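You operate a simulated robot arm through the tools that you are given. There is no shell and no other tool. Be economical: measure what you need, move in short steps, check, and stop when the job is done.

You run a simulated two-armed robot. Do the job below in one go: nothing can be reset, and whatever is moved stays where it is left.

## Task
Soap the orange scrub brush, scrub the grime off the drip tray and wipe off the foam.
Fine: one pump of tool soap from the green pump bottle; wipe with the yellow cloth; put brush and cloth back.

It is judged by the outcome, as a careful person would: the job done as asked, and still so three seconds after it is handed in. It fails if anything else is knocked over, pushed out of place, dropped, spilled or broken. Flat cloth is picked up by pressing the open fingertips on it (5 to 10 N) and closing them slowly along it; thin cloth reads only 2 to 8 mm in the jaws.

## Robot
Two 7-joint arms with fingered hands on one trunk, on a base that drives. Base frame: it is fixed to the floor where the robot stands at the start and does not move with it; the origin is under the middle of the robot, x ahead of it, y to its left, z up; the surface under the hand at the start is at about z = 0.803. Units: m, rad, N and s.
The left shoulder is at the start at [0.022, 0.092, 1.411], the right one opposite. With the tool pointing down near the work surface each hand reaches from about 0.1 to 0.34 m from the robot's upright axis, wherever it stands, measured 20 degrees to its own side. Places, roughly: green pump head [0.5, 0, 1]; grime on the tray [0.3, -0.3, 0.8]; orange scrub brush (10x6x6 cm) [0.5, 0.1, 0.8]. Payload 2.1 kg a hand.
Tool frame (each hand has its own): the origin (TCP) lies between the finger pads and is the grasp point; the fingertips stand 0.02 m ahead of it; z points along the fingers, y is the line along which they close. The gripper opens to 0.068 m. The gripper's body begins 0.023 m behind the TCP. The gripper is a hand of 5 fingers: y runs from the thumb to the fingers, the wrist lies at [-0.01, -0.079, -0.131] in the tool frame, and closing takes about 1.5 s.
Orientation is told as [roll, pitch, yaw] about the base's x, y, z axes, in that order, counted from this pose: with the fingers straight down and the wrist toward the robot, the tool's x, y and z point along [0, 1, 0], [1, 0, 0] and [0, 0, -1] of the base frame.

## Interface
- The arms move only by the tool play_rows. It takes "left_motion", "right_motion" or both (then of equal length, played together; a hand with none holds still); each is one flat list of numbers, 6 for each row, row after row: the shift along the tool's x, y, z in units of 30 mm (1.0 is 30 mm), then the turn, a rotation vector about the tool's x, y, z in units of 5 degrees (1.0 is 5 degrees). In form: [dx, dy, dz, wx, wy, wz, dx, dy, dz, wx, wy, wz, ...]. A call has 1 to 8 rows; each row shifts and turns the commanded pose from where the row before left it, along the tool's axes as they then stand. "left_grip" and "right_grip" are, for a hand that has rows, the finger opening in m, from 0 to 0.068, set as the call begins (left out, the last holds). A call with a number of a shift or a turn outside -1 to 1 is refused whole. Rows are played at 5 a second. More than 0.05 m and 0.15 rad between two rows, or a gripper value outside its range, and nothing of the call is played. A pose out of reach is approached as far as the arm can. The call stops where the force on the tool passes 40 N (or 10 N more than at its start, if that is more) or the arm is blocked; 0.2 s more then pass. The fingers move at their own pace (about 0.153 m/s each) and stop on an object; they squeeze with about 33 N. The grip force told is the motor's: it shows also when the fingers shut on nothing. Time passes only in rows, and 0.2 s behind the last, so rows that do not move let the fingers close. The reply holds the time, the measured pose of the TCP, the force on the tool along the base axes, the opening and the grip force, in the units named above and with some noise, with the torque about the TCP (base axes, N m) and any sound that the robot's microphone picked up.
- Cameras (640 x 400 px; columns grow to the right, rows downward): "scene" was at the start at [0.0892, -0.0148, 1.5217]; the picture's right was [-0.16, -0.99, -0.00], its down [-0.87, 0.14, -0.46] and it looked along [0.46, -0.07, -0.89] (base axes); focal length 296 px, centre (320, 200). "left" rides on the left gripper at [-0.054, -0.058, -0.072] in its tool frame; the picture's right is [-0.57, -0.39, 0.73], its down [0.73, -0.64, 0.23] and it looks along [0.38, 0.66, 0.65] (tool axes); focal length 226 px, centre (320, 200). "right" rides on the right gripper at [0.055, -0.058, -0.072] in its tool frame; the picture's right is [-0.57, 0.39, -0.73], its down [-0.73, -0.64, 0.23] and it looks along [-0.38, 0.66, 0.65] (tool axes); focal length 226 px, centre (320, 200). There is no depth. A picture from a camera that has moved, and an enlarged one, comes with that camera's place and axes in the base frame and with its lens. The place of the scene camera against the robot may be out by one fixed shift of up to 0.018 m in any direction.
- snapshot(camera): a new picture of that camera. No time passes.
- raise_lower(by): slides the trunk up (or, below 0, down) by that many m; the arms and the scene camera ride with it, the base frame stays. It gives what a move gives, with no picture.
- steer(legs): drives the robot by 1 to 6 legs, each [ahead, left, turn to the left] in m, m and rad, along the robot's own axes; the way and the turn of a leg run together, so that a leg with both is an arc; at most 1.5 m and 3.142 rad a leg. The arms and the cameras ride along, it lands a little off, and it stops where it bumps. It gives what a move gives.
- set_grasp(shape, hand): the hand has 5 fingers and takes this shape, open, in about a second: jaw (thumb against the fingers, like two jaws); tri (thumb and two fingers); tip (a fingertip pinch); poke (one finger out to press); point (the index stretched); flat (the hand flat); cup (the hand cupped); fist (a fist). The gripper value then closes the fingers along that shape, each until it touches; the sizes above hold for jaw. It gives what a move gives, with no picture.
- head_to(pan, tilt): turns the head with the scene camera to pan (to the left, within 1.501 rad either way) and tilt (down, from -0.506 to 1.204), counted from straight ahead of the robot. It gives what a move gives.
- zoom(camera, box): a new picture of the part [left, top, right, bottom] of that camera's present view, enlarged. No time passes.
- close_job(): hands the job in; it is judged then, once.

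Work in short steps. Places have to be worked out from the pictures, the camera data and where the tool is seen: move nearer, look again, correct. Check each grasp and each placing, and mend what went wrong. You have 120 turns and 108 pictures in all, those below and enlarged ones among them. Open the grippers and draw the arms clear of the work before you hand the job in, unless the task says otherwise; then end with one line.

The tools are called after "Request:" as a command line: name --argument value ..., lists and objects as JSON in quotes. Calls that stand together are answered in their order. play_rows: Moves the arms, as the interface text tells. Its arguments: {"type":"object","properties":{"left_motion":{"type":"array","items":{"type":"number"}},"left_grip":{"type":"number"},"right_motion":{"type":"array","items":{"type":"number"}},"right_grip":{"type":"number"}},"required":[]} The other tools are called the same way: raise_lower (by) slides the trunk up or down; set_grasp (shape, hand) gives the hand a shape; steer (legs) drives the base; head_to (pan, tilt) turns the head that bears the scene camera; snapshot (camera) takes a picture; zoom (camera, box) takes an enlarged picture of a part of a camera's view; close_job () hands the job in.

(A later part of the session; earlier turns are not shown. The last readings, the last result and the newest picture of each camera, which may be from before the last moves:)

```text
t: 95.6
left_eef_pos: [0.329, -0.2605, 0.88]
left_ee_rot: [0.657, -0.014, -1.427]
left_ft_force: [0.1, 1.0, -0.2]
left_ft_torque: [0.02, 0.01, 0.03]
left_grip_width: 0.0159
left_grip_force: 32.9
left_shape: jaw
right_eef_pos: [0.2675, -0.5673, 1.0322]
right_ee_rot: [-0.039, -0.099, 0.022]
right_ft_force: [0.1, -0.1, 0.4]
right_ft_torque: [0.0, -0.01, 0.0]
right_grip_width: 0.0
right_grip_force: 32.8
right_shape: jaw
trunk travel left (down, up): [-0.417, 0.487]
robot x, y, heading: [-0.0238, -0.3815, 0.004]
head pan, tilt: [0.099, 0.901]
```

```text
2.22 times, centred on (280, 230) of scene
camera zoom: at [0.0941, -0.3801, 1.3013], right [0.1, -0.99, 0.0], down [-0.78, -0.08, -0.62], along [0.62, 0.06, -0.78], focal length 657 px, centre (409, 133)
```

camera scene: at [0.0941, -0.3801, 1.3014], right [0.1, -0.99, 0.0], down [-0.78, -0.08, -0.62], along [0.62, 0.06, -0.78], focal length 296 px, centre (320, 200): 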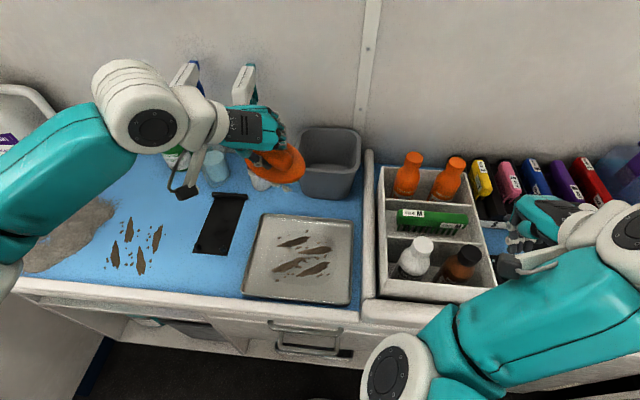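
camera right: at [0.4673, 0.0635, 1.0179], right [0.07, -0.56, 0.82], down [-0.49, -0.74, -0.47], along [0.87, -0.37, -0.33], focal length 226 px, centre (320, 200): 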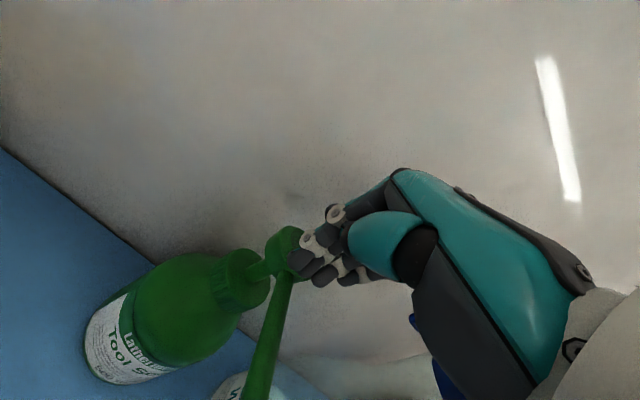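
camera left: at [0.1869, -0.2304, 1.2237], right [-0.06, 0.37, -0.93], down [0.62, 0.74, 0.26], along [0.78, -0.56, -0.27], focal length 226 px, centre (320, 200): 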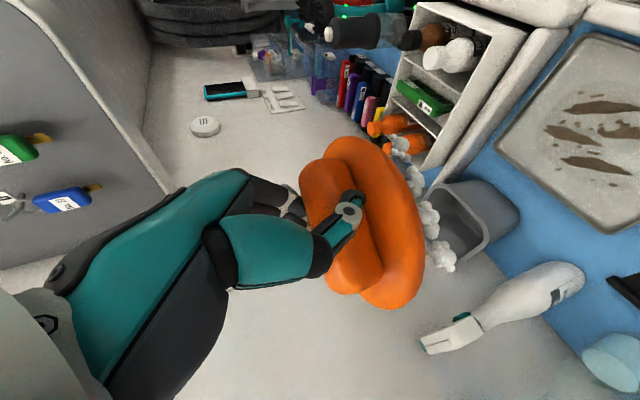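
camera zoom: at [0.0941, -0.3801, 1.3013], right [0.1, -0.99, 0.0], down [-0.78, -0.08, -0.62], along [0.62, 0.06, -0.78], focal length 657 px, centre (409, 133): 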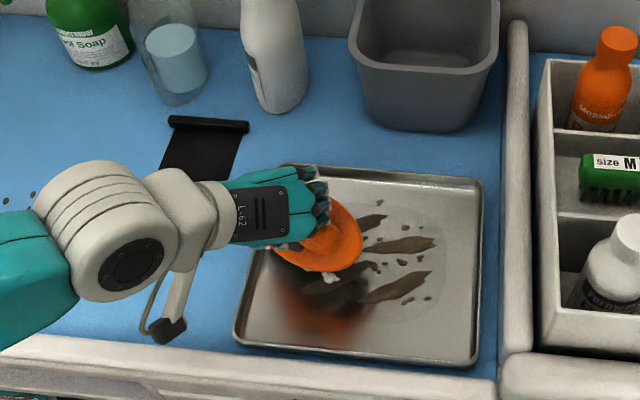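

Brush centre is ~3 cm right of the TCP, over the left part of the grime. I lower it in small steps until it presses.

Request:
play_rows --left_motion '[-0.12, 0, 0.16, 0, 0, 0, -0.12, 0, 0.16, 0, 0, 0, -0.12, 0, 0.16, 0, 0, 0]'

Request:
play_rows --left_motion '[-0.08, 0, 0.1, 0, 0, 0, -0.08, 0, 0.1, 0, 0, 0]'

```text
t: 96.6
left_eef_pos: [0.3323, -0.2629, 0.8671]
left_ee_rot: [0.67, -0.025, -1.426]
left_ft_force: [-1.5, 3.7, 17.5]
left_ft_torque: [-0.13, 0.3, -0.11]
left_grip_width: 0.0172
left_grip_force: 32.9
left_shape: jaw
right_eef_pos: [0.2682, -0.5674, 1.0324]
right_ee_rot: [-0.039, -0.102, 0.02]
right_ft_force: [-0.4, 0.1, 0.1]
right_ft_torque: [0.0, -0.04, -0.01]
right_grip_width: 0.0001
right_grip_force: 32.9
right_shape: jaw
trunk travel left (down, up): [-0.417, 0.487]
robot x, y, heading: [-0.0225, -0.3847, -0.003]
head pan, tilt: [0.099, 0.901]
stopped in row 3 (left hand): the force on the tool passed its limit at 42 N (the readings are from after the stop); the commanded pose is now the measured one
```

```text
t: 97.0
left_eef_pos: [0.3332, -0.2619, 0.8668]
left_ee_rot: [0.682, -0.032, -1.425]
left_ft_force: [-4.5, 1.9, 20.6]
left_ft_torque: [-0.16, 0.48, -0.09]
left_grip_width: 0.0174
left_grip_force: 33.4
left_shape: jaw
right_eef_pos: [0.2677, -0.5667, 1.0326]
right_ee_rot: [-0.039, -0.104, 0.019]
right_ft_force: [-0.4, 0.2, 0.7]
right_ft_torque: [0.03, 0.03, 0.05]
right_grip_width: 0.0003
right_grip_force: 33.5
right_shape: jaw
trunk travel left (down, up): [-0.417, 0.487]
robot x, y, heading: [-0.0223, -0.3851, -0.002]
head pan, tilt: [0.099, 0.901]
stopped in row 2 (left hand): the force on the tool passed its limit at 46 N (the readings are from after the stop); the commanded pose is now the measured one
```

Pressing ~20 N already; I ease up 3 mm and stroke right across the grime.

Request:
play_rows --left_motion '[0.06, 0, -0.08, 0, 0, 0, -0.06, 0.5, -0.044, 0, 0, 0, -0.06, 0.5, -0.044, 0, 0, 0, -0.06, 0.5, -0.044, 0, 0, 0, -0.06, 0.5, -0.044, 0, 0, 0, -0.06, 0.5, -0.044, 0, 0, 0, -0.06, 0.5, -0.044, 0, 0, 0]'

Request:
zoom --camera "scene" --box '[180, 140, 380, 320]'

```text
t: 98.6
left_eef_pos: [0.3335, -0.3529, 0.8706]
left_ee_rot: [0.675, -0.028, -1.423]
left_ft_force: [0.8, -0.4, -1.3]
left_ft_torque: [-0.01, 0.03, 0.0]
left_grip_width: 0.0167
left_grip_force: 33.3
left_shape: jaw
right_eef_pos: [0.2679, -0.5667, 1.0321]
right_ee_rot: [-0.039, -0.102, 0.021]
right_ft_force: [-0.1, 0.7, -1.1]
right_ft_torque: [0.01, 0.01, 0.01]
right_grip_width: 0.0001
right_grip_force: 33.0
right_shape: jaw
trunk travel left (down, up): [-0.417, 0.487]
robot x, y, heading: [-0.0228, -0.3847, 0.0]
head pan, tilt: [0.099, 0.901]
```

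```text
2.22 times, centred on (280, 230) of scene
camera zoom: at [0.0941, -0.3801, 1.3013], right [0.1, -0.99, 0.0], down [-0.78, -0.08, -0.62], along [0.62, 0.06, -0.78], focal length 657 px, centre (409, 133)
```

zoom: 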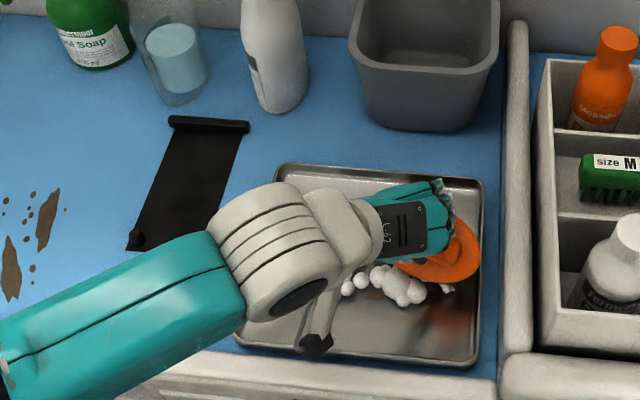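

Foam appears, but contact was light at the end. I lower 3 mm, shift 1.5 cm toward the robot and stroke back left.

Request:
play_rows --left_motion '[-0.06, 0, 0.085, 0, 0, 0, -0.39, -0.07, -0.3, 0, 0, 0, 0.06, -0.5, 0.044, 0, 0, 0, 0.06, -0.5, 0.044, 0, 0, 0, 0.06, -0.5, 0.044, 0, 0, 0, 0.06, -0.5, 0.044, 0, 0, 0, 0.06, -0.5, 0.044, 0, 0, 0, 0.06, -0.5, 0.044, 0, 0, 0]'

Request:
zoom --camera "scene" --box '[180, 140, 380, 320]'

```text
t: 100.4
left_eef_pos: [0.3186, -0.2633, 0.866]
left_ee_rot: [0.68, -0.028, -1.425]
left_ft_force: [1.3, -8.7, 38.8]
left_ft_torque: [-0.71, -0.14, -0.01]
left_grip_width: 0.0178
left_grip_force: 33.8
left_shape: jaw
right_eef_pos: [0.2668, -0.5685, 1.0319]
right_ee_rot: [-0.039, -0.106, 0.02]
right_ft_force: [-0.7, 0.7, 1.0]
right_ft_torque: [-0.01, 0.0, 0.03]
right_grip_width: 0.0
right_grip_force: 32.5
right_shape: jaw
trunk travel left (down, up): [-0.417, 0.487]
robot x, y, heading: [-0.0228, -0.3847, 0.0]
head pan, tilt: [0.099, 0.901]
```

```text
2.22 times, centred on (280, 230) of scene
camera zoom: at [0.0918, -0.3817, 1.3017], right [0.1, -0.99, 0.0], down [-0.78, -0.08, -0.62], along [0.62, 0.06, -0.78], focal length 657 px, centre (409, 133)
```

zoom: 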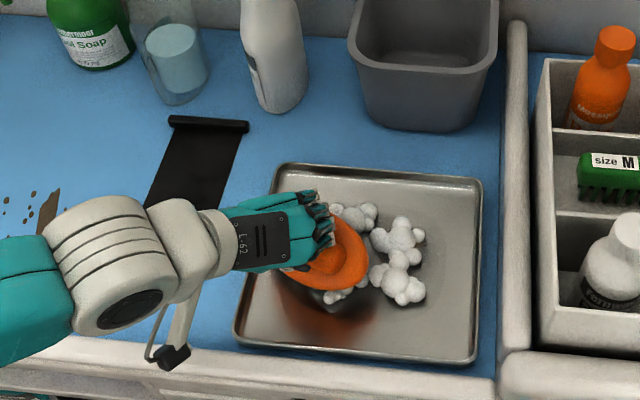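

The grime has turned to foam. One more pass over the left/back area, then lift to inspect.

Request:
play_rows --left_motion '[0.04, 0, -0.05, 0, 0, 0, 0.39, 0.07, 0.3, 0, 0, 0, 0.39, 0.07, 0.3, 0, 0, 0, -0.06, 0.5, -0.044, 0, 0, 0, -0.06, 0.5, -0.044, 0, 0, 0, 0.61, 0, -0.79, 0, 0, 0, 0.61, 0, -0.79, 0, 0, 0, 0.61, 0, -0.79, 0, 0, 0]'

Request:
play_rows --left_motion '[0.72, -0.9, -0.7, 0, 0, 0, 0.72, -0.9, -0.7, 0, 0, 0, 0.1, -1, 0, 0, 0, 0, 0.1, -1, 0, 0, 0, 0]'

Request:
zoom --camera "scene" --box '[180, 140, 380, 320]'

```text
t: 102.2
left_eef_pos: [0.3474, -0.2913, 0.9577]
left_ee_rot: [0.673, -0.027, -1.426]
left_ft_force: [0.0, 0.6, -0.8]
left_ft_torque: [-0.01, 0.0, 0.04]
left_grip_width: 0.0163
left_grip_force: 33.1
left_shape: jaw
right_eef_pos: [0.2678, -0.5676, 1.0328]
right_ee_rot: [-0.039, -0.103, 0.022]
right_ft_force: [1.1, 0.4, 0.1]
right_ft_torque: [0.03, -0.02, 0.01]
right_grip_width: 0.0
right_grip_force: 33.2
right_shape: jaw
trunk travel left (down, up): [-0.417, 0.487]
robot x, y, heading: [-0.0245, -0.3811, 0.001]
head pan, tilt: [0.099, 0.901]
```

```text
t: 103.2
left_eef_pos: [0.3423, -0.1742, 1.018]
left_ee_rot: [0.676, -0.029, -1.424]
left_ft_force: [0.6, -0.6, -0.6]
left_ft_torque: [0.01, 0.01, -0.01]
left_grip_width: 0.0161
left_grip_force: 33.3
left_shape: jaw
right_eef_pos: [0.2685, -0.5678, 1.0322]
right_ee_rot: [-0.04, -0.101, 0.02]
right_ft_force: [0.2, 1.3, 0.2]
right_ft_torque: [-0.01, 0.0, 0.02]
right_grip_width: 0.0
right_grip_force: 32.6
right_shape: jaw
trunk travel left (down, up): [-0.417, 0.487]
robot x, y, heading: [-0.0206, -0.3813, 0.003]
head pan, tilt: [0.099, 0.901]
```

```text
2.22 times, centred on (280, 230) of scene
camera zoom: at [0.094, -0.3799, 1.3013], right [0.1, -0.99, 0.0], down [-0.78, -0.08, -0.62], along [0.62, 0.06, -0.78], focal length 657 px, centre (409, 133)
```

zoom: 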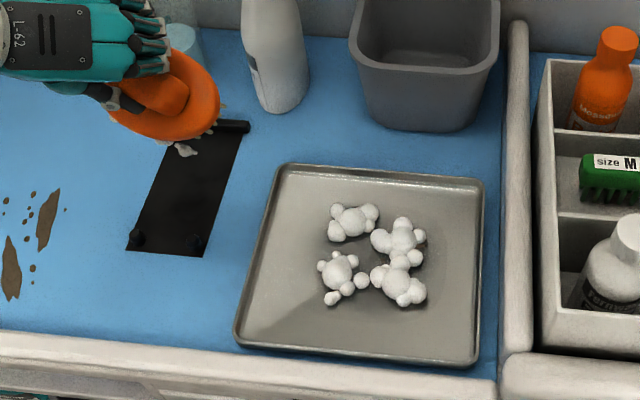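

All four grime patches became foam. Now take the brush home: tuck the left hand in, strafe left 0.38 m.

Request:
play_rows --left_motion '[-0.1, 0.83, -0.07, 0, 0, 0, -0.1, 0.83, -0.07, 0, 0, 0, -0.1, 0.83, -0.07, 0, 0, 0, -0.1, 0.83, -0.07, 0, 0, 0]'

Request:
steer --legs '[[0, 0.38, 0]]'

Request:
snapshot --camera "scene"

```text
t: 104.2
left_eef_pos: [0.3418, -0.2744, 1.0208]
left_ee_rot: [0.675, -0.027, -1.425]
left_ft_force: [-0.9, -0.4, -1.5]
left_ft_torque: [0.04, -0.01, 0.02]
left_grip_width: 0.0164
left_grip_force: 32.9
left_shape: jaw
right_eef_pos: [0.269, -0.5684, 1.0325]
right_ee_rot: [-0.041, -0.103, 0.02]
right_ft_force: [-0.2, 0.0, 0.0]
right_ft_torque: [0.05, -0.03, -0.01]
right_grip_width: 0.0001
right_grip_force: 33.3
right_shape: jaw
trunk travel left (down, up): [-0.417, 0.487]
robot x, y, heading: [-0.025, -0.3828, 0.004]
head pan, tilt: [0.099, 0.901]
```

```text
t: 106.7
left_eef_pos: [0.342, 0.1074, 1.0203]
left_ee_rot: [0.676, -0.028, -1.424]
left_ft_force: [0.1, -1.0, -0.8]
left_ft_torque: [0.01, 0.02, -0.01]
left_grip_width: 0.0161
left_grip_force: 32.9
left_shape: jaw
right_eef_pos: [0.268, -0.1864, 1.0322]
right_ee_rot: [-0.039, -0.103, 0.023]
right_ft_force: [0.0, -0.6, -0.2]
right_ft_torque: [-0.01, 0.01, -0.04]
right_grip_width: 0.0001
right_grip_force: 33.1
right_shape: jaw
trunk travel left (down, up): [-0.417, 0.487]
robot x, y, heading: [-0.0225, -0.005, 0.001]
head pan, tilt: [0.099, 0.901]
```

```text
21 pictures are left
camera scene: at [0.0932, 0.0011, 1.3013], right [0.1, -0.99, 0.0], down [-0.78, -0.08, -0.62], along [0.62, 0.06, -0.78], focal length 296 px, centre (320, 200)
```

scene: 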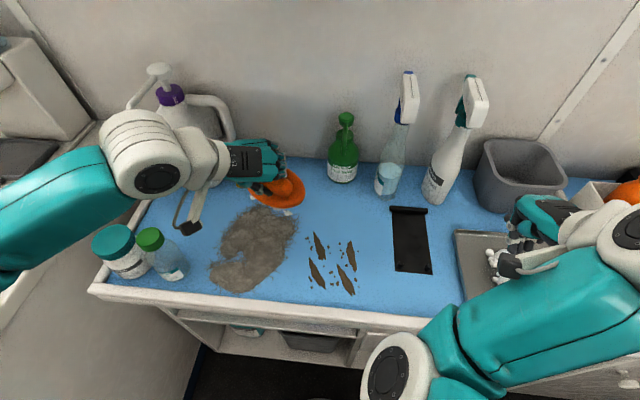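

Drive ahead 9 cm, shift left, and bring the brush down to its original spot.

Request:
steer --legs '[[0.09, 0, 0]]'

Request:
play_rows --left_motion '[0, -0.75, 0.3, 0, 0, 0, 0, 0, 0.9, 0, 0, 0, 0, 0, 0.9, 0, 0, 0, 0, 0, 0.9, 0, 0, 0, 0, 0, 0.9, 0, 0, 0, -0.1, 0, 0.8, 0, 0, 0]'

Request:
snapshot --camera "left"

Request:
zoom --camera "scene" --box '[180, 100, 400, 240]'

```text
t: 107.8
left_eef_pos: [0.4322, 0.1082, 1.0201]
left_ee_rot: [0.677, -0.027, -1.42]
left_ft_force: [0.0, 0.0, -1.4]
left_ft_torque: [0.0, 0.0, -0.02]
left_grip_width: 0.0164
left_grip_force: 32.9
left_shape: jaw
right_eef_pos: [0.3596, -0.1854, 1.0312]
right_ee_rot: [-0.04, -0.103, 0.025]
right_ft_force: [0.7, -0.1, -0.1]
right_ft_torque: [0.01, 0.0, 0.01]
right_grip_width: 0.0
right_grip_force: 32.7
right_shape: jaw
trunk travel left (down, up): [-0.417, 0.487]
robot x, y, heading: [0.0666, -0.001, -0.001]
head pan, tilt: [0.099, 0.901]
```

```text
t: 109.2
left_eef_pos: [0.5116, 0.1394, 0.9087]
left_ee_rot: [0.676, -0.029, -1.42]
left_ft_force: [-0.7, -0.5, -1.2]
left_ft_torque: [0.0, 0.02, 0.0]
left_grip_width: 0.0163
left_grip_force: 33.2
left_shape: jaw
right_eef_pos: [0.3594, -0.1848, 1.0316]
right_ee_rot: [-0.038, -0.104, 0.024]
right_ft_force: [0.5, -0.3, 0.6]
right_ft_torque: [-0.04, -0.02, 0.0]
right_grip_width: 0.0
right_grip_force: 32.8
right_shape: jaw
trunk travel left (down, up): [-0.417, 0.487]
robot x, y, heading: [0.0692, -0.0032, 0.005]
head pan, tilt: [0.099, 0.901]
```

```text
20 pictures are left
camera left: at [0.4174, 0.184, 0.929], right [-0.04, 0.36, -0.93], down [0.61, 0.75, 0.26], along [0.79, -0.56, -0.25], focal length 226 px, centre (320, 200)
```

left: 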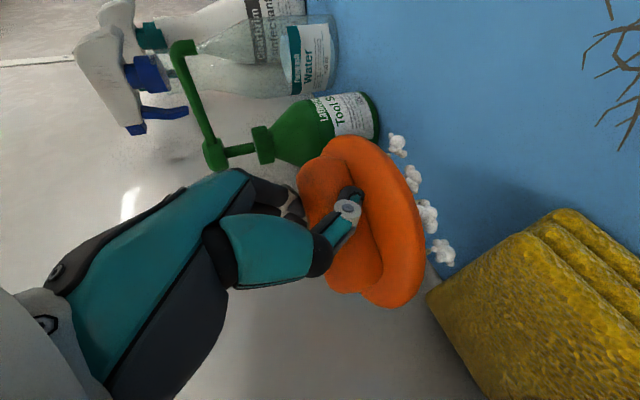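

```text
2.86 times, centred on (290, 170) of scene
camera zoom: at [0.1839, 0.0015, 1.3013], right [0.1, -0.99, 0.0], down [-0.78, -0.08, -0.62], along [0.62, 0.06, -0.78], focal length 844 px, centre (406, 286)
```

zoom: 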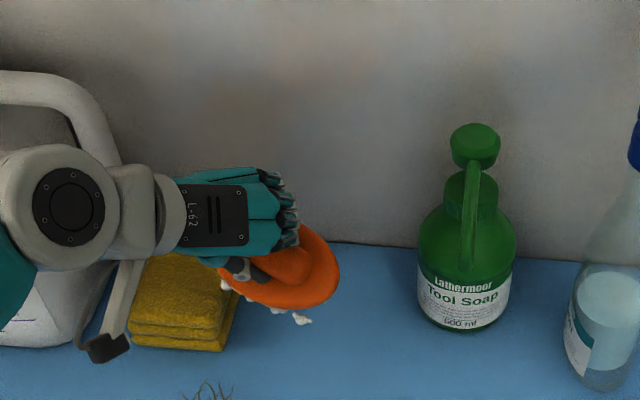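

Pump head has sprung back, brush is over its spot. I shift 1.2 cm right (to clear the cloth) and lower to contact.

Request:
play_rows --left_motion '[0, 0.46, 0.3, 0, 0, 0, -0.21, 0, 0.5, 0, 0, 0, -0.22, 0, 0.5, 0, 0, 0, -0.06, 0, 0.08, 0, 0, 0, -0.06, 0, 0.08, 0, 0, 0]'

```text
t: 110.4
left_eef_pos: [0.5293, 0.1278, 0.8636]
left_ee_rot: [0.678, -0.03, -1.421]
left_ft_force: [0.2, 1.5, 4.8]
left_ft_torque: [-0.09, 0.0, 0.02]
left_grip_width: 0.0163
left_grip_force: 32.9
left_shape: jaw
right_eef_pos: [0.3582, -0.1842, 1.0329]
right_ee_rot: [-0.039, -0.103, 0.025]
right_ft_force: [-0.2, -0.1, -0.6]
right_ft_torque: [0.0, 0.03, 0.01]
right_grip_width: 0.0
right_grip_force: 33.3
right_shape: jaw
trunk travel left (down, up): [-0.417, 0.487]
robot x, y, heading: [0.0722, -0.0036, 0.006]
head pan, tilt: [0.099, 0.901]
```

Contact (5 N). Open and withdraw along the tool axis.

Request:
play_rows --left_motion '[0, 0, 0, 0, 0, 0, 0, 0, 0, 0, 0, 0, 0, 0, 0, 0, 0, 0, 0, 0, -0.5, 0, 0, 0, 0, 0, -0.9, 0, 0, 0, 0, 0, -1, 0, 0, 0]' --left_grip 0.042

Request:
snapshot --camera "left"

```text
t: 111.8
left_eef_pos: [0.4836, 0.123, 0.9189]
left_ee_rot: [0.675, -0.027, -1.421]
left_ft_force: [0.1, 0.3, -0.6]
left_ft_torque: [0.01, -0.02, -0.02]
left_grip_width: 0.0421
left_grip_force: 0.1
left_shape: jaw
right_eef_pos: [0.3585, -0.185, 1.0321]
right_ee_rot: [-0.041, -0.103, 0.024]
right_ft_force: [0.5, -0.5, -0.7]
right_ft_torque: [-0.01, 0.01, -0.02]
right_grip_width: 0.0
right_grip_force: 33.6
right_shape: jaw
trunk travel left (down, up): [-0.417, 0.487]
robot x, y, heading: [0.0688, -0.0022, 0.001]
head pan, tilt: [0.099, 0.901]
```

```text
18 pictures are left
camera left: at [0.3891, 0.1677, 0.9396], right [-0.04, 0.36, -0.93], down [0.61, 0.75, 0.26], along [0.79, -0.56, -0.25], focal length 226 px, centre (320, 200)
```

left: 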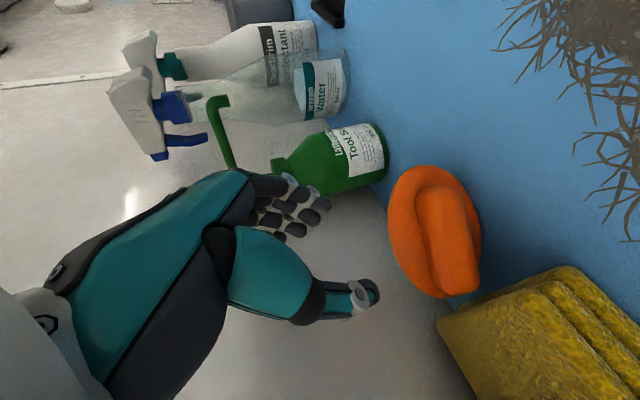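

The brush seems to have tipped. I check from the scene camera.

Request:
zoom --camera "scene" --box '[190, 120, 350, 220]'

```text
4.00 times, centred on (270, 170) of scene
camera zoom: at [0.1837, 0.0015, 1.3013], right [0.1, -0.99, 0.0], down [-0.78, -0.08, -0.62], along [0.62, 0.06, -0.78], focal length 1182 px, centre (520, 320)
```

zoom: 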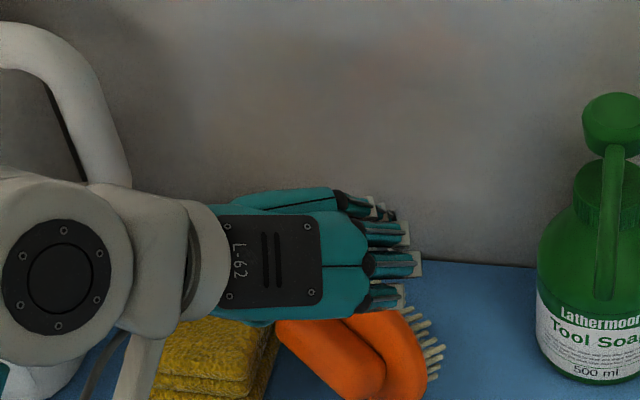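

The brush lies on its long edge, bristles facing forward-right, beside the cloth. I close the fingers and push its top rim forward-right to tip it back onto its bristles.

Request:
play_rows --left_motion '[0, 0, 0, 0, 0, 0, -0.5, -0.2, 0.5, 0, 0, 0, -0.55, -0.18, 0.63, 0, 0, 0, 0.26, 0.35, 0.2, 0, 0, 0, 0.26, 0.35, 0.2, 0, 0, 0, 0.26, 0.35, 0.2, 0, 0, 0]' --left_grip 0

Request:
snapshot --camera "left"

```text
t: 113.2
left_eef_pos: [0.5141, 0.1055, 0.8747]
left_ee_rot: [0.676, -0.028, -1.419]
left_ft_force: [-0.6, -0.2, -0.7]
left_ft_torque: [-0.01, 0.02, 0.01]
left_grip_width: 0.0002
left_grip_force: 33.1
left_shape: jaw
right_eef_pos: [0.3593, -0.185, 1.0316]
right_ee_rot: [-0.039, -0.104, 0.024]
right_ft_force: [-0.4, -0.3, -1.1]
right_ft_torque: [-0.02, -0.02, 0.02]
right_grip_width: 0.0
right_grip_force: 33.2
right_shape: jaw
trunk travel left (down, up): [-0.417, 0.487]
robot x, y, heading: [0.0676, -0.0019, 0.004]
head pan, tilt: [0.099, 0.901]
```

```text
16 pictures are left
camera left: at [0.4198, 0.1495, 0.8951], right [-0.04, 0.36, -0.93], down [0.61, 0.75, 0.26], along [0.79, -0.56, -0.25], focal length 226 px, centre (320, 200)
```

left: 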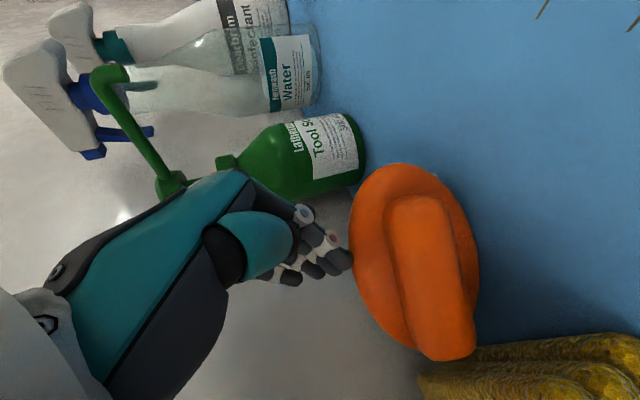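

The fingertips passed just over the rim. I go back, lower 1.4 cm, and push again.

Request:
play_rows --left_motion '[-0.52, -0.7, -0.4, 0, 0, 0, -0.39, -0.5, -0.3, 0, 0, 0, -0.28, 0, 0.37, 0, 0, 0, 0.26, 0.35, 0.2, 0, 0, 0, 0.26, 0.35, 0.2, 0, 0, 0, 0.26, 0.35, 0.2, 0, 0, 0, 0.26, 0.35, 0.2, 0, 0, 0]'

Request:
snapshot --camera "left"

```text
t: 114.6
left_eef_pos: [0.5106, 0.1068, 0.8667]
left_ee_rot: [0.692, -0.037, -1.421]
left_ft_force: [-12.2, 2.2, 32.6]
left_ft_torque: [0.31, -0.06, 0.12]
left_grip_width: 0.0
left_grip_force: 33.3
left_shape: jaw
right_eef_pos: [0.3554, -0.1851, 1.0341]
right_ee_rot: [-0.039, -0.106, 0.026]
right_ft_force: [-0.3, -0.1, 1.0]
right_ft_torque: [0.01, -0.01, 0.01]
right_grip_width: 0.0001
right_grip_force: 32.6
right_shape: jaw
trunk travel left (down, up): [-0.417, 0.487]
robot x, y, heading: [0.0655, -0.0041, 0.008]
head pan, tilt: [0.099, 0.901]
stopped in row 7 (left hand): the force on the tool passed its limit at 43 N (the readings are from after the stop); the commanded pose is now the measured one
```

```text
15 pictures are left
camera left: at [0.415, 0.1514, 0.8853], right [-0.02, 0.35, -0.94], down [0.6, 0.75, 0.27], along [0.8, -0.56, -0.23], focal length 226 px, centre (320, 200)
```

left: 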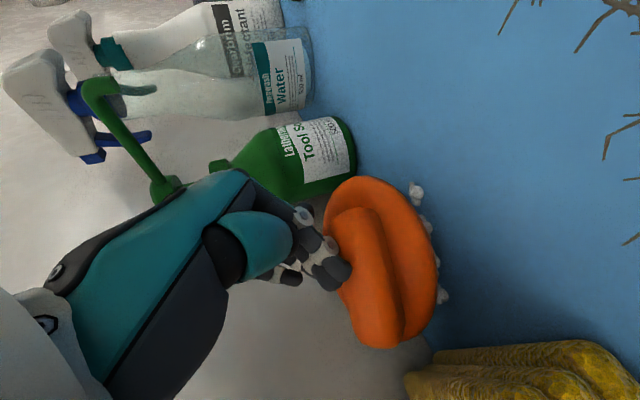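

The brush has tipped back onto its bristles (foam now at the bottom). I lift the hand off and verify.

Request:
play_rows --left_motion '[0.3, 0, -0.5, 0, 0, 0, 0.3, -0.3, -0.9, 0, 0, 0, 0, -0.9, -1, 0, 0, 0, 0, -0.9, -0.8, 0, 0, 0]'

Request:
zoom --camera "scene" --box '[150, 100, 390, 250]'

Request:
snapshot --camera "left"

```text
t: 115.6
left_eef_pos: [0.4564, 0.1657, 0.9461]
left_ee_rot: [0.682, -0.031, -1.421]
left_ft_force: [0.4, 0.0, -0.7]
left_ft_torque: [-0.01, 0.01, 0.02]
left_grip_width: 0.0
left_grip_force: 32.7
left_shape: jaw
right_eef_pos: [0.3595, -0.1834, 1.0323]
right_ee_rot: [-0.042, -0.103, 0.024]
right_ft_force: [-0.2, -0.6, 0.5]
right_ft_torque: [0.01, 0.0, -0.01]
right_grip_width: 0.0002
right_grip_force: 33.4
right_shape: jaw
trunk travel left (down, up): [-0.417, 0.487]
robot x, y, heading: [0.0691, -0.003, 0.003]
head pan, tilt: [0.099, 0.901]
```

```text
2.67 times, centred on (270, 175) of scene
camera zoom: at [0.1834, 0.0017, 1.3013], right [0.11, -0.99, 0.0], down [-0.78, -0.08, -0.62], along [0.62, 0.07, -0.78], focal length 788 px, centre (453, 267)
```

zoom: 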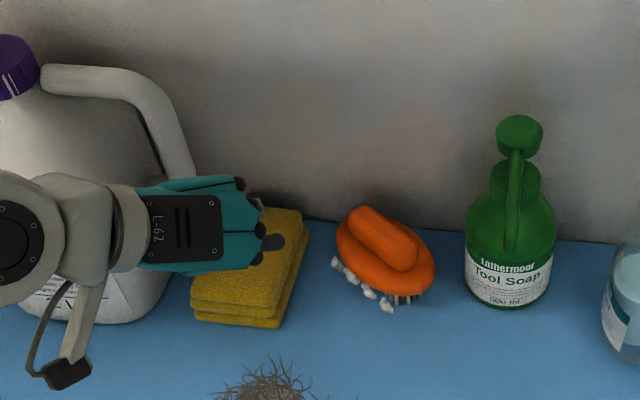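

```text
13 pictures are left
camera left: at [0.3605, 0.2105, 0.9654], right [-0.03, 0.36, -0.93], down [0.61, 0.75, 0.26], along [0.79, -0.56, -0.24], focal length 226 px, centre (320, 200)
```

left: 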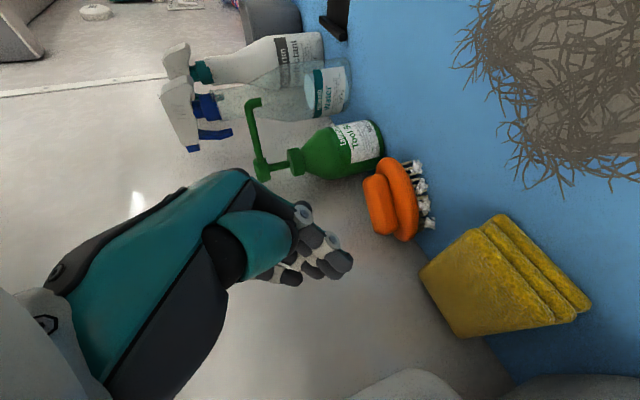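

Brush is upright at ≈[0.547, 0.103] – home. Next the cloth at ≈[0.525, 0.207]; the jug on its left means I need the wrist toward the robot, so I reorient the left hand to straight-down default.

Request:
play_rows --left_motion '[0, 0, -0.6, 0, -1, 0, 0, 0, 0, 0, -1, 0, 0, 0, 0, 0, -1, 0, 0, 0, 0, 0, -1, 0, 0, 0, 0, 0, -1, 0, 0, 0, 0, 0, -1, 0, 0, 0, 0, 0, -1, 0, 0, 0, 0, 0, -0.8, 0]' --left_grip 0.05

Request:
play_rows --left_motion '[0, 0, 0, 0, 0, -1, 0, 0, 0, 0, 0, -1, 0, 0, 0, 0, 0, -1, 0, 0, 0, 0, 0, -1, 0, 0, 0, 0, 0, -1, 0, 0, 0, 0, 0, -1, 0, 0, 0, 0, 0, -1, 0, 0, 0, 0, 0, -1]'

Request:
play_rows --left_motion '[0, 0, 0, 0, 0, -1, 0, 0, 0, 0, 0, -1, 0, 0, 0, 0, 0, -1, 0, 0, 0, 0, 0, -1, 0, 0, 0, 0, 0, -1, 0, 0, 0, 0, 0, -1, 0, 0, 0, 0, 0, -1, 0, 0, 0, 0, 0, -1]'

Request:
zoom --camera "scene" --box '[120, 80, 360, 280]'

```text
t: 117.4
left_eef_pos: [0.4448, 0.1641, 0.9602]
left_ee_rot: [0.003, -0.032, -1.42]
left_ft_force: [-0.3, -0.4, 0.4]
left_ft_torque: [-0.02, 0.03, 0.0]
left_grip_width: 0.0502
left_grip_force: 0.0
left_shape: jaw
right_eef_pos: [0.359, -0.185, 1.032]
right_ee_rot: [-0.041, -0.102, 0.022]
right_ft_force: [0.1, -1.1, 0.4]
right_ft_torque: [-0.03, 0.0, 0.01]
right_grip_width: 0.0
right_grip_force: 33.9
right_shape: jaw
trunk travel left (down, up): [-0.417, 0.487]
robot x, y, heading: [0.0665, -0.0014, 0.003]
head pan, tilt: [0.099, 0.901]
```

```text
t: 119.2
left_eef_pos: [0.4452, 0.1625, 0.9591]
left_ee_rot: [-0.019, -0.026, -0.721]
left_ft_force: [0.9, -0.2, 0.4]
left_ft_torque: [-0.01, 0.02, 0.01]
left_grip_width: 0.0499
left_grip_force: 0.0
left_shape: jaw
right_eef_pos: [0.3583, -0.1845, 1.0318]
right_ee_rot: [-0.041, -0.102, 0.025]
right_ft_force: [0.1, 1.1, 0.6]
right_ft_torque: [0.03, -0.03, -0.03]
right_grip_width: 0.0
right_grip_force: 33.0
right_shape: jaw
trunk travel left (down, up): [-0.417, 0.487]
robot x, y, heading: [0.0677, -0.0015, 0.002]
head pan, tilt: [0.099, 0.901]
```

```text
t: 121.0
left_eef_pos: [0.4447, 0.1645, 0.9593]
left_ee_rot: [-0.031, -0.006, -0.023]
left_ft_force: [0.7, -0.2, 0.3]
left_ft_torque: [-0.02, 0.0, 0.02]
left_grip_width: 0.05
left_grip_force: 0.0
left_shape: jaw
right_eef_pos: [0.3585, -0.1854, 1.0326]
right_ee_rot: [-0.04, -0.102, 0.025]
right_ft_force: [-0.1, -0.4, -0.7]
right_ft_torque: [0.06, -0.02, 0.0]
right_grip_width: 0.0
right_grip_force: 33.1
right_shape: jaw
trunk travel left (down, up): [-0.417, 0.487]
robot x, y, heading: [0.0669, -0.0022, 0.003]
head pan, tilt: [0.099, 0.901]
```

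```text
2.00 times, centred on (240, 180) of scene
camera zoom: at [0.1835, 0.0017, 1.3013], right [0.11, -0.99, 0.0], down [-0.78, -0.08, -0.62], along [0.62, 0.07, -0.78], focal length 591 px, centre (480, 240)
```

zoom: 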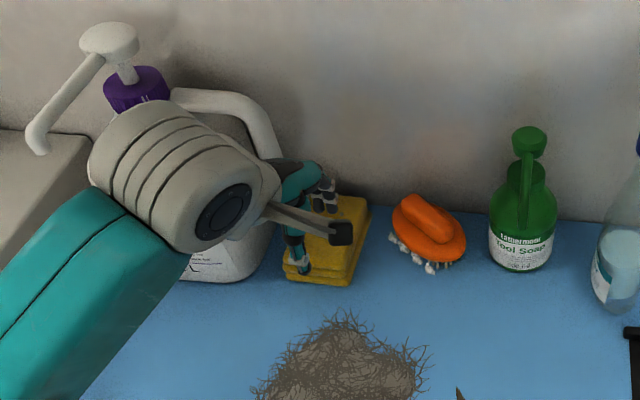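

The cloth spans about x 0.475–0.575, y 0.17–0.235, with the jug handle close behind-left. I'll grip its front-right part: move over [0.50, 0.18] and come down.

Request:
play_rows --left_motion '[0.2, 0.6, 0.2, 0, 0, 0, 0.2, 0.6, 0.6, 0, 0, 0, 0.1, 0.6, 0.9, 0, 0, 0, 0, 0.05, 0.8, 0, 0, 0]' --left_grip 0.04

Request:
snapshot --camera "left"

```text
t: 122.0
left_eef_pos: [0.5017, 0.1757, 0.8845]
left_ee_rot: [-0.032, -0.008, -0.024]
left_ft_force: [0.4, -0.6, 0.4]
left_ft_torque: [0.01, -0.04, 0.01]
left_grip_width: 0.0404
left_grip_force: 0.0
left_shape: jaw
right_eef_pos: [0.3592, -0.1836, 1.0315]
right_ee_rot: [-0.04, -0.103, 0.025]
right_ft_force: [-0.7, 0.8, -0.2]
right_ft_torque: [0.01, 0.0, 0.0]
right_grip_width: 0.0
right_grip_force: 32.7
right_shape: jaw
trunk travel left (down, up): [-0.417, 0.487]
robot x, y, heading: [0.0662, -0.0011, 0.004]
head pan, tilt: [0.099, 0.901]
```

```text
11 pictures are left
camera left: at [0.4411, 0.1241, 0.9577], right [-0.4, -0.58, -0.71], down [-0.62, 0.74, -0.26], along [0.68, 0.34, -0.65], focal length 226 px, centre (320, 200)
```

left: 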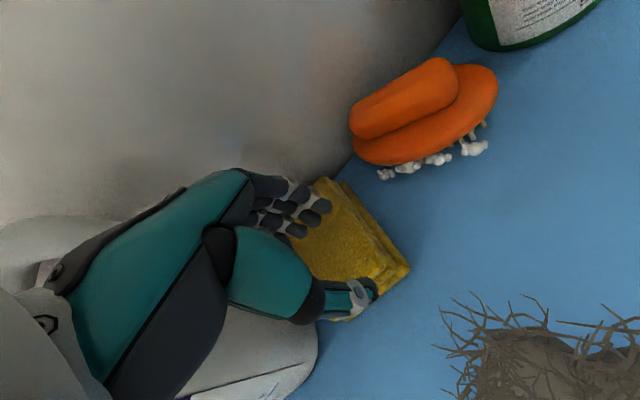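

Thumb hovers near the front edge, fingers over the middle. I shift ~8 mm in and lower to press gently.

Request:
play_rows --left_motion '[0.25, 0.27, 0.3, 0, 0, 0, 0, 0, 0.4, 0, 0, 0, 0, 0, 0.2, 0, 0, 0, 0, 0, 0.15, 0, 0, 0]'

```text
t: 123.0
left_eef_pos: [0.5096, 0.1828, 0.8576]
left_ee_rot: [-0.031, -0.02, -0.022]
left_ft_force: [-0.2, 1.3, 30.3]
left_ft_torque: [-0.05, -0.77, -0.03]
left_grip_width: 0.0402
left_grip_force: 0.0
left_shape: jaw
right_eef_pos: [0.3578, -0.1862, 1.0332]
right_ee_rot: [-0.04, -0.103, 0.023]
right_ft_force: [-0.9, -0.5, 0.1]
right_ft_torque: [-0.01, 0.02, 0.02]
right_grip_width: 0.0
right_grip_force: 33.2
right_shape: jaw
trunk travel left (down, up): [-0.417, 0.487]
robot x, y, heading: [0.067, -0.0015, 0.003]
head pan, tilt: [0.099, 0.901]
```

30 N is too much; ease off to ~8 N, then close slowly.

Request:
play_rows --left_motion '[0, 0, -0.12, 0, 0, 0, 0, 0, 0, 0, 0, 0]'

Request:
play_rows --left_motion '[0, 0, 0, 0, 0, 0]' --left_grip 0.03

Request:
play_rows --left_motion '[0, 0, 0, 0, 0, 0]' --left_grip 0.02

Request:
play_rows --left_motion '[0, 0, 0, 0, 0, 0]' --left_grip 0.012

Request:
play_rows --left_motion '[0, 0, 0, 0, 0, 0, 0, 0, 0, 0, 0, 0, 0, 0, 0, 0, 0, 0, 0, 0, 0, 0, 0, 0]' --left_grip 0

```text
t: 123.6
left_eef_pos: [0.5078, 0.1825, 0.8579]
left_ee_rot: [-0.032, -0.008, -0.025]
left_ft_force: [0.6, 1.7, 20.8]
left_ft_torque: [0.0, -0.56, 0.0]
left_grip_width: 0.0404
left_grip_force: 0.0
left_shape: jaw
right_eef_pos: [0.3575, -0.1852, 1.0315]
right_ee_rot: [-0.042, -0.104, 0.024]
right_ft_force: [0.7, 0.0, 0.8]
right_ft_torque: [-0.03, 0.02, -0.02]
right_grip_width: 0.0
right_grip_force: 32.7
right_shape: jaw
trunk travel left (down, up): [-0.417, 0.487]
robot x, y, heading: [0.0651, -0.0014, 0.009]
head pan, tilt: [0.099, 0.901]
```

```text
t: 124.0
left_eef_pos: [0.5078, 0.181, 0.855]
left_ee_rot: [-0.033, 0.0, -0.024]
left_ft_force: [-0.1, -0.3, -1.0]
left_ft_torque: [0.02, -0.02, -0.03]
left_grip_width: 0.003
left_grip_force: 33.3
left_shape: jaw
right_eef_pos: [0.3584, -0.185, 1.0329]
right_ee_rot: [-0.04, -0.103, 0.025]
right_ft_force: [0.4, 0.0, -1.0]
right_ft_torque: [0.03, 0.0, 0.0]
right_grip_width: 0.0001
right_grip_force: 33.7
right_shape: jaw
trunk travel left (down, up): [-0.417, 0.487]
robot x, y, heading: [0.0644, -0.0024, 0.001]
head pan, tilt: [0.099, 0.901]
```

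```text
t: 124.4
left_eef_pos: [0.5094, 0.1826, 0.8585]
left_ee_rot: [-0.032, -0.007, -0.025]
left_ft_force: [-1.3, -0.8, 6.3]
left_ft_torque: [0.0, -0.05, 0.01]
left_grip_width: 0.0187
left_grip_force: 0.0
left_shape: jaw
right_eef_pos: [0.3588, -0.1869, 1.0317]
right_ee_rot: [-0.04, -0.102, 0.026]
right_ft_force: [0.9, 0.6, 0.3]
right_ft_torque: [-0.01, -0.02, -0.03]
right_grip_width: 0.0001
right_grip_force: 33.0
right_shape: jaw
trunk travel left (down, up): [-0.417, 0.487]
robot x, y, heading: [0.0671, -0.0008, 0.006]
head pan, tilt: [0.099, 0.901]
```

```text
t: 124.8
left_eef_pos: [0.5105, 0.1819, 0.8582]
left_ee_rot: [-0.031, -0.01, -0.023]
left_ft_force: [2.3, 0.1, 12.7]
left_ft_torque: [0.02, -0.18, -0.03]
left_grip_width: 0.013
left_grip_force: 0.0
left_shape: jaw
right_eef_pos: [0.3585, -0.1865, 1.0318]
right_ee_rot: [-0.04, -0.102, 0.023]
right_ft_force: [-0.4, 0.7, -0.8]
right_ft_torque: [0.0, 0.02, -0.02]
right_grip_width: 0.0001
right_grip_force: 33.1
right_shape: jaw
trunk travel left (down, up): [-0.417, 0.487]
robot x, y, heading: [0.0655, -0.0066, 0.007]
head pan, tilt: [0.099, 0.901]
```

```text
t: 125.8
left_eef_pos: [0.5068, 0.1822, 0.8572]
left_ee_rot: [-0.031, -0.007, -0.023]
left_ft_force: [-20.4, 1.7, 0.1]
left_ft_torque: [0.04, 0.36, 0.12]
left_grip_width: 0.0015
left_grip_force: 33.0
left_shape: jaw
right_eef_pos: [0.357, -0.1852, 1.0324]
right_ee_rot: [-0.041, -0.105, 0.024]
right_ft_force: [-0.2, 0.0, 0.2]
right_ft_torque: [-0.03, 0.0, 0.0]
right_grip_width: 0.0004
right_grip_force: 33.0
right_shape: jaw
trunk travel left (down, up): [-0.417, 0.487]
robot x, y, heading: [0.0657, -0.0026, 0.01]
head pan, tilt: [0.099, 0.901]
```

The first closing step had actually pinched it (3 mm), and my next step reopened. The final reading is 1.5 mm, doubtful; I lift a little and look.

Request:
play_rows --left_motion '[0, 0, -0.6, 0, 0, 0, 0, 0, -0.9, 0, 0, 0]'

Request:
snapshot --camera "left"

```text
t: 126.4
left_eef_pos: [0.509, 0.1832, 0.9019]
left_ee_rot: [-0.033, -0.009, -0.026]
left_ft_force: [0.3, 0.2, 0.0]
left_ft_torque: [0.02, -0.01, 0.01]
left_grip_width: 0.0006
left_grip_force: 33.0
left_shape: jaw
right_eef_pos: [0.3594, -0.1861, 1.0328]
right_ee_rot: [-0.039, -0.103, 0.023]
right_ft_force: [0.0, 0.0, 0.0]
right_ft_torque: [0.03, 0.01, -0.01]
right_grip_width: 0.0
right_grip_force: 33.0
right_shape: jaw
trunk travel left (down, up): [-0.417, 0.487]
robot x, y, heading: [0.0685, 0.0003, 0.001]
head pan, tilt: [0.099, 0.901]
```

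```text
10 pictures are left
camera left: at [0.449, 0.1324, 0.9761], right [-0.39, -0.58, -0.71], down [-0.62, 0.74, -0.26], along [0.68, 0.34, -0.65], focal length 226 px, centre (320, 200)
```

left: 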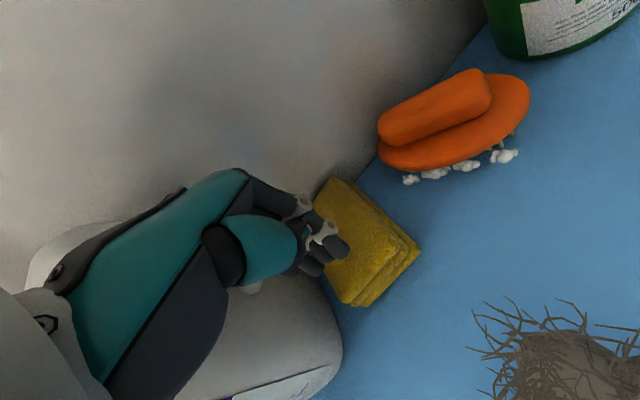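

Missed. I repeat: open to 4 cm, press, then close one step and check the reading before squeezing further.

Request:
play_rows --left_motion '[0, 0, 0, 0, 0, 0, 0, 0, 0, 0, 0, 0, 0, 0, 0.8, 0, 0, 0, 0, 0, 0.55, 0, 0, 0, 0, 0, 0.12, 0, 0, 0]' --left_grip 0.04

Request:
play_rows --left_motion '[0, 0, 0, 0, 0, 0]' --left_grip 0.03

```text
t: 127.6
left_eef_pos: [0.5094, 0.1825, 0.8588]
left_ee_rot: [-0.031, -0.011, -0.023]
left_ft_force: [0.3, -0.6, 4.3]
left_ft_torque: [0.02, -0.1, -0.04]
left_grip_width: 0.0397
left_grip_force: 0.1
left_shape: jaw
right_eef_pos: [0.358, -0.1846, 1.0326]
right_ee_rot: [-0.04, -0.103, 0.024]
right_ft_force: [-0.2, 1.4, -0.2]
right_ft_torque: [0.04, 0.01, -0.02]
right_grip_width: 0.0
right_grip_force: 33.2
right_shape: jaw
trunk travel left (down, up): [-0.417, 0.487]
robot x, y, heading: [0.0675, -0.0035, 0.004]
head pan, tilt: [0.099, 0.901]
```

```text
t: 128.0
left_eef_pos: [0.51, 0.1823, 0.8591]
left_ee_rot: [-0.031, -0.011, -0.025]
left_ft_force: [2.3, -0.2, 7.4]
left_ft_torque: [0.1, -0.18, 0.01]
left_grip_width: 0.0322
left_grip_force: 0.0
left_shape: jaw
right_eef_pos: [0.3584, -0.1852, 1.0324]
right_ee_rot: [-0.041, -0.103, 0.025]
right_ft_force: [0.4, -0.5, 1.0]
right_ft_torque: [-0.03, -0.03, 0.0]
right_grip_width: 0.0001
right_grip_force: 33.4
right_shape: jaw
trunk travel left (down, up): [-0.417, 0.487]
robot x, y, heading: [0.0682, 0.0014, 0.006]
head pan, tilt: [0.099, 0.901]
```

Pressing at 7 N with 3 cm opening; continue closing stepwise.

Request:
play_rows --left_motion '[0, 0, 0.05, 0, 0, 0]' --left_grip 0.022

Request:
play_rows --left_motion '[0, 0, 0, 0, 0, 0]' --left_grip 0.014

```text
t: 128.4
left_eef_pos: [0.5089, 0.182, 0.8594]
left_ee_rot: [-0.032, -0.013, -0.025]
left_ft_force: [5.9, 0.3, 21.3]
left_ft_torque: [-0.02, -0.5, -0.01]
left_grip_width: 0.0252
left_grip_force: 0.1
left_shape: jaw
right_eef_pos: [0.3585, -0.1855, 1.0325]
right_ee_rot: [-0.041, -0.103, 0.025]
right_ft_force: [-0.6, -0.9, 0.4]
right_ft_torque: [0.04, 0.0, 0.0]
right_grip_width: 0.0
right_grip_force: 33.3
right_shape: jaw
trunk travel left (down, up): [-0.417, 0.487]
robot x, y, heading: [0.069, -0.0029, 0.005]
head pan, tilt: [0.099, 0.901]
```

```text
t: 128.8
left_eef_pos: [0.5097, 0.1814, 0.8585]
left_ee_rot: [-0.032, -0.014, -0.024]
left_ft_force: [4.8, 0.8, 31.3]
left_ft_torque: [-0.13, -0.68, 0.05]
left_grip_width: 0.0178
left_grip_force: 0.1
left_shape: jaw
right_eef_pos: [0.3574, -0.185, 1.0338]
right_ee_rot: [-0.039, -0.104, 0.024]
right_ft_force: [-0.4, -0.3, -0.1]
right_ft_torque: [0.01, 0.01, 0.03]
right_grip_width: 0.0
right_grip_force: 33.1
right_shape: jaw
trunk travel left (down, up): [-0.417, 0.487]
robot x, y, heading: [0.0673, -0.002, 0.004]
head pan, tilt: [0.099, 0.901]
```

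The torque shows only the far fingers touch. I reopen, tilt the hand ~10° so thumb and fingers press evenly, and press again.

Request:
play_rows --left_motion '[0, 0, -0.3, -1, 0, 0, 0, 0, 0, -1, 0, 0, 0, 0, 0.2, 0, 0, 0, 0, 0, 0.1, 0, 0, 0, 0, 0, 0, 0, 0, 0]' --left_grip 0.045

```text
t: 130.0
left_eef_pos: [0.5109, 0.1823, 0.8569]
left_ee_rot: [-0.032, -0.182, -0.018]
left_ft_force: [0.5, 0.1, 0.6]
left_ft_torque: [-0.01, 0.01, -0.01]
left_grip_width: 0.0448
left_grip_force: 0.0
left_shape: jaw
right_eef_pos: [0.3584, -0.1852, 1.0317]
right_ee_rot: [-0.04, -0.103, 0.024]
right_ft_force: [-0.4, 0.1, -0.4]
right_ft_torque: [-0.04, -0.02, -0.01]
right_grip_width: 0.0
right_grip_force: 32.7
right_shape: jaw
trunk travel left (down, up): [-0.417, 0.487]
robot x, y, heading: [0.0669, -0.0049, 0.004]
head pan, tilt: [0.099, 0.901]
```

Request:
play_rows --left_motion '[0, 0, 0.12, 0, 0, 0, 0, 0, 0, 0, 0, 0]'

Request:
play_rows --left_motion '[0, 0, 0.08, 0, 0, 0, 0, 0, 0, 0, 0, 0]'

```text
t: 130.6
left_eef_pos: [0.5123, 0.1823, 0.8537]
left_ee_rot: [-0.033, -0.183, -0.017]
left_ft_force: [-0.5, -0.2, 3.2]
left_ft_torque: [0.01, -0.09, 0.01]
left_grip_width: 0.0448
left_grip_force: 0.1
left_shape: jaw
right_eef_pos: [0.3582, -0.1859, 1.0324]
right_ee_rot: [-0.039, -0.103, 0.025]
right_ft_force: [0.3, -0.4, 0.4]
right_ft_torque: [-0.06, -0.01, 0.03]
right_grip_width: 0.0
right_grip_force: 33.3
right_shape: jaw
trunk travel left (down, up): [-0.417, 0.487]
robot x, y, heading: [0.0689, -0.0014, 0.007]
head pan, tilt: [0.099, 0.901]
```

```text
t: 131.2
left_eef_pos: [0.5119, 0.1823, 0.8529]
left_ee_rot: [-0.032, -0.187, -0.018]
left_ft_force: [-3.0, 1.0, 17.2]
left_ft_torque: [0.07, -0.52, 0.0]
left_grip_width: 0.0452
left_grip_force: 0.0
left_shape: jaw
right_eef_pos: [0.3573, -0.1845, 1.0327]
right_ee_rot: [-0.04, -0.105, 0.024]
right_ft_force: [1.0, -0.2, 0.5]
right_ft_torque: [-0.02, 0.0, 0.0]
right_grip_width: 0.0001
right_grip_force: 33.2
right_shape: jaw
trunk travel left (down, up): [-0.417, 0.487]
robot x, y, heading: [0.0683, -0.0055, 0.005]
head pan, tilt: [0.099, 0.901]
```

Still finger-side only; tilt 15° more and press again.

Request:
play_rows --left_motion '[0, 0, -0.25, -1, 0, 0, 0, 0, 0, -1, 0, 0, 0, 0, 0, -1, 0, 0, 0, 0, 0.25, 0, 0, 0, 0, 0, 0.1, 0, 0, 0, 0, 0, 0, 0, 0, 0]'

Request:
snapshot --camera "left"

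```text
t: 132.6
left_eef_pos: [0.5155, 0.1818, 0.849]
left_ee_rot: [-0.035, -0.444, -0.01]
left_ft_force: [1.1, 0.1, 0.0]
left_ft_torque: [-0.04, -0.04, 0.02]
left_grip_width: 0.045
left_grip_force: 0.0
left_shape: jaw
right_eef_pos: [0.3594, -0.1841, 1.0314]
right_ee_rot: [-0.039, -0.102, 0.023]
right_ft_force: [0.2, 0.7, 0.2]
right_ft_torque: [0.01, -0.04, -0.01]
right_grip_width: 0.0
right_grip_force: 33.3
right_shape: jaw
trunk travel left (down, up): [-0.417, 0.487]
robot x, y, heading: [0.0659, -0.0015, 0.01]
head pan, tilt: [0.099, 0.901]
```

```text
9 pictures are left
camera left: at [0.4306, 0.13, 0.8904], right [-0.05, -0.59, -0.81], down [-0.46, 0.73, -0.51], along [0.89, 0.35, -0.31], focal length 226 px, centre (320, 200)
```

left: 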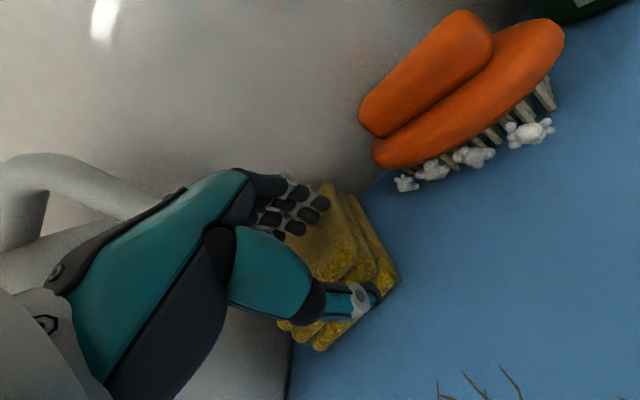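

The hand is now level with the cloth, thumb by its front edge. Press a few mm and close stepwise.

Request:
play_rows --left_motion '[0, 0, 0.15, 0, 0, 0, 0, 0, 0, 0, 0, 0]'

Request:
play_rows --left_motion '[0, 0, 0, 0, 0, 0]' --left_grip 0.034

Request:
play_rows --left_motion '[0, 0, 0, 0, 0, 0]' --left_grip 0.026

```text
t: 133.2
left_eef_pos: [0.5182, 0.1825, 0.8444]
left_ee_rot: [-0.035, -0.445, -0.009]
left_ft_force: [-0.7, 0.7, 3.6]
left_ft_torque: [0.02, -0.1, 0.05]
left_grip_width: 0.045
left_grip_force: 0.2
left_shape: jaw
right_eef_pos: [0.3592, -0.1846, 1.0319]
right_ee_rot: [-0.04, -0.103, 0.025]
right_ft_force: [-0.5, 0.8, 0.1]
right_ft_torque: [0.0, 0.0, -0.02]
right_grip_width: 0.0001
right_grip_force: 33.3
right_shape: jaw
trunk travel left (down, up): [-0.417, 0.487]
robot x, y, heading: [0.0656, -0.0049, 0.008]
head pan, tilt: [0.099, 0.901]
```

```text
t: 133.6
left_eef_pos: [0.5148, 0.1795, 0.8489]
left_ee_rot: [-0.036, -0.45, -0.009]
left_ft_force: [-10.5, -0.5, 17.9]
left_ft_torque: [0.09, -0.56, -0.03]
left_grip_width: 0.0313
left_grip_force: 32.5
left_shape: jaw
right_eef_pos: [0.3557, -0.1855, 1.0326]
right_ee_rot: [-0.04, -0.107, 0.025]
right_ft_force: [-0.5, 0.3, -0.5]
right_ft_torque: [0.02, -0.02, 0.02]
right_grip_width: 0.0002
right_grip_force: 33.1
right_shape: jaw
trunk travel left (down, up): [-0.417, 0.487]
robot x, y, heading: [0.0663, -0.0031, 0.006]
head pan, tilt: [0.099, 0.901]
```

```text
t: 134.0
left_eef_pos: [0.5152, 0.1818, 0.8474]
left_ee_rot: [-0.035, -0.449, -0.008]
left_ft_force: [-14.4, 0.2, 23.1]
left_ft_torque: [0.08, -0.55, -0.03]
left_grip_width: 0.0308
left_grip_force: 32.7
left_shape: jaw
right_eef_pos: [0.3564, -0.1858, 1.033]
right_ee_rot: [-0.04, -0.107, 0.024]
right_ft_force: [-0.5, -0.3, -0.7]
right_ft_torque: [-0.01, -0.01, 0.01]
right_grip_width: 0.0
right_grip_force: 33.0
right_shape: jaw
trunk travel left (down, up): [-0.417, 0.487]
robot x, y, heading: [0.0689, -0.0038, 0.003]
head pan, tilt: [0.099, 0.901]
```

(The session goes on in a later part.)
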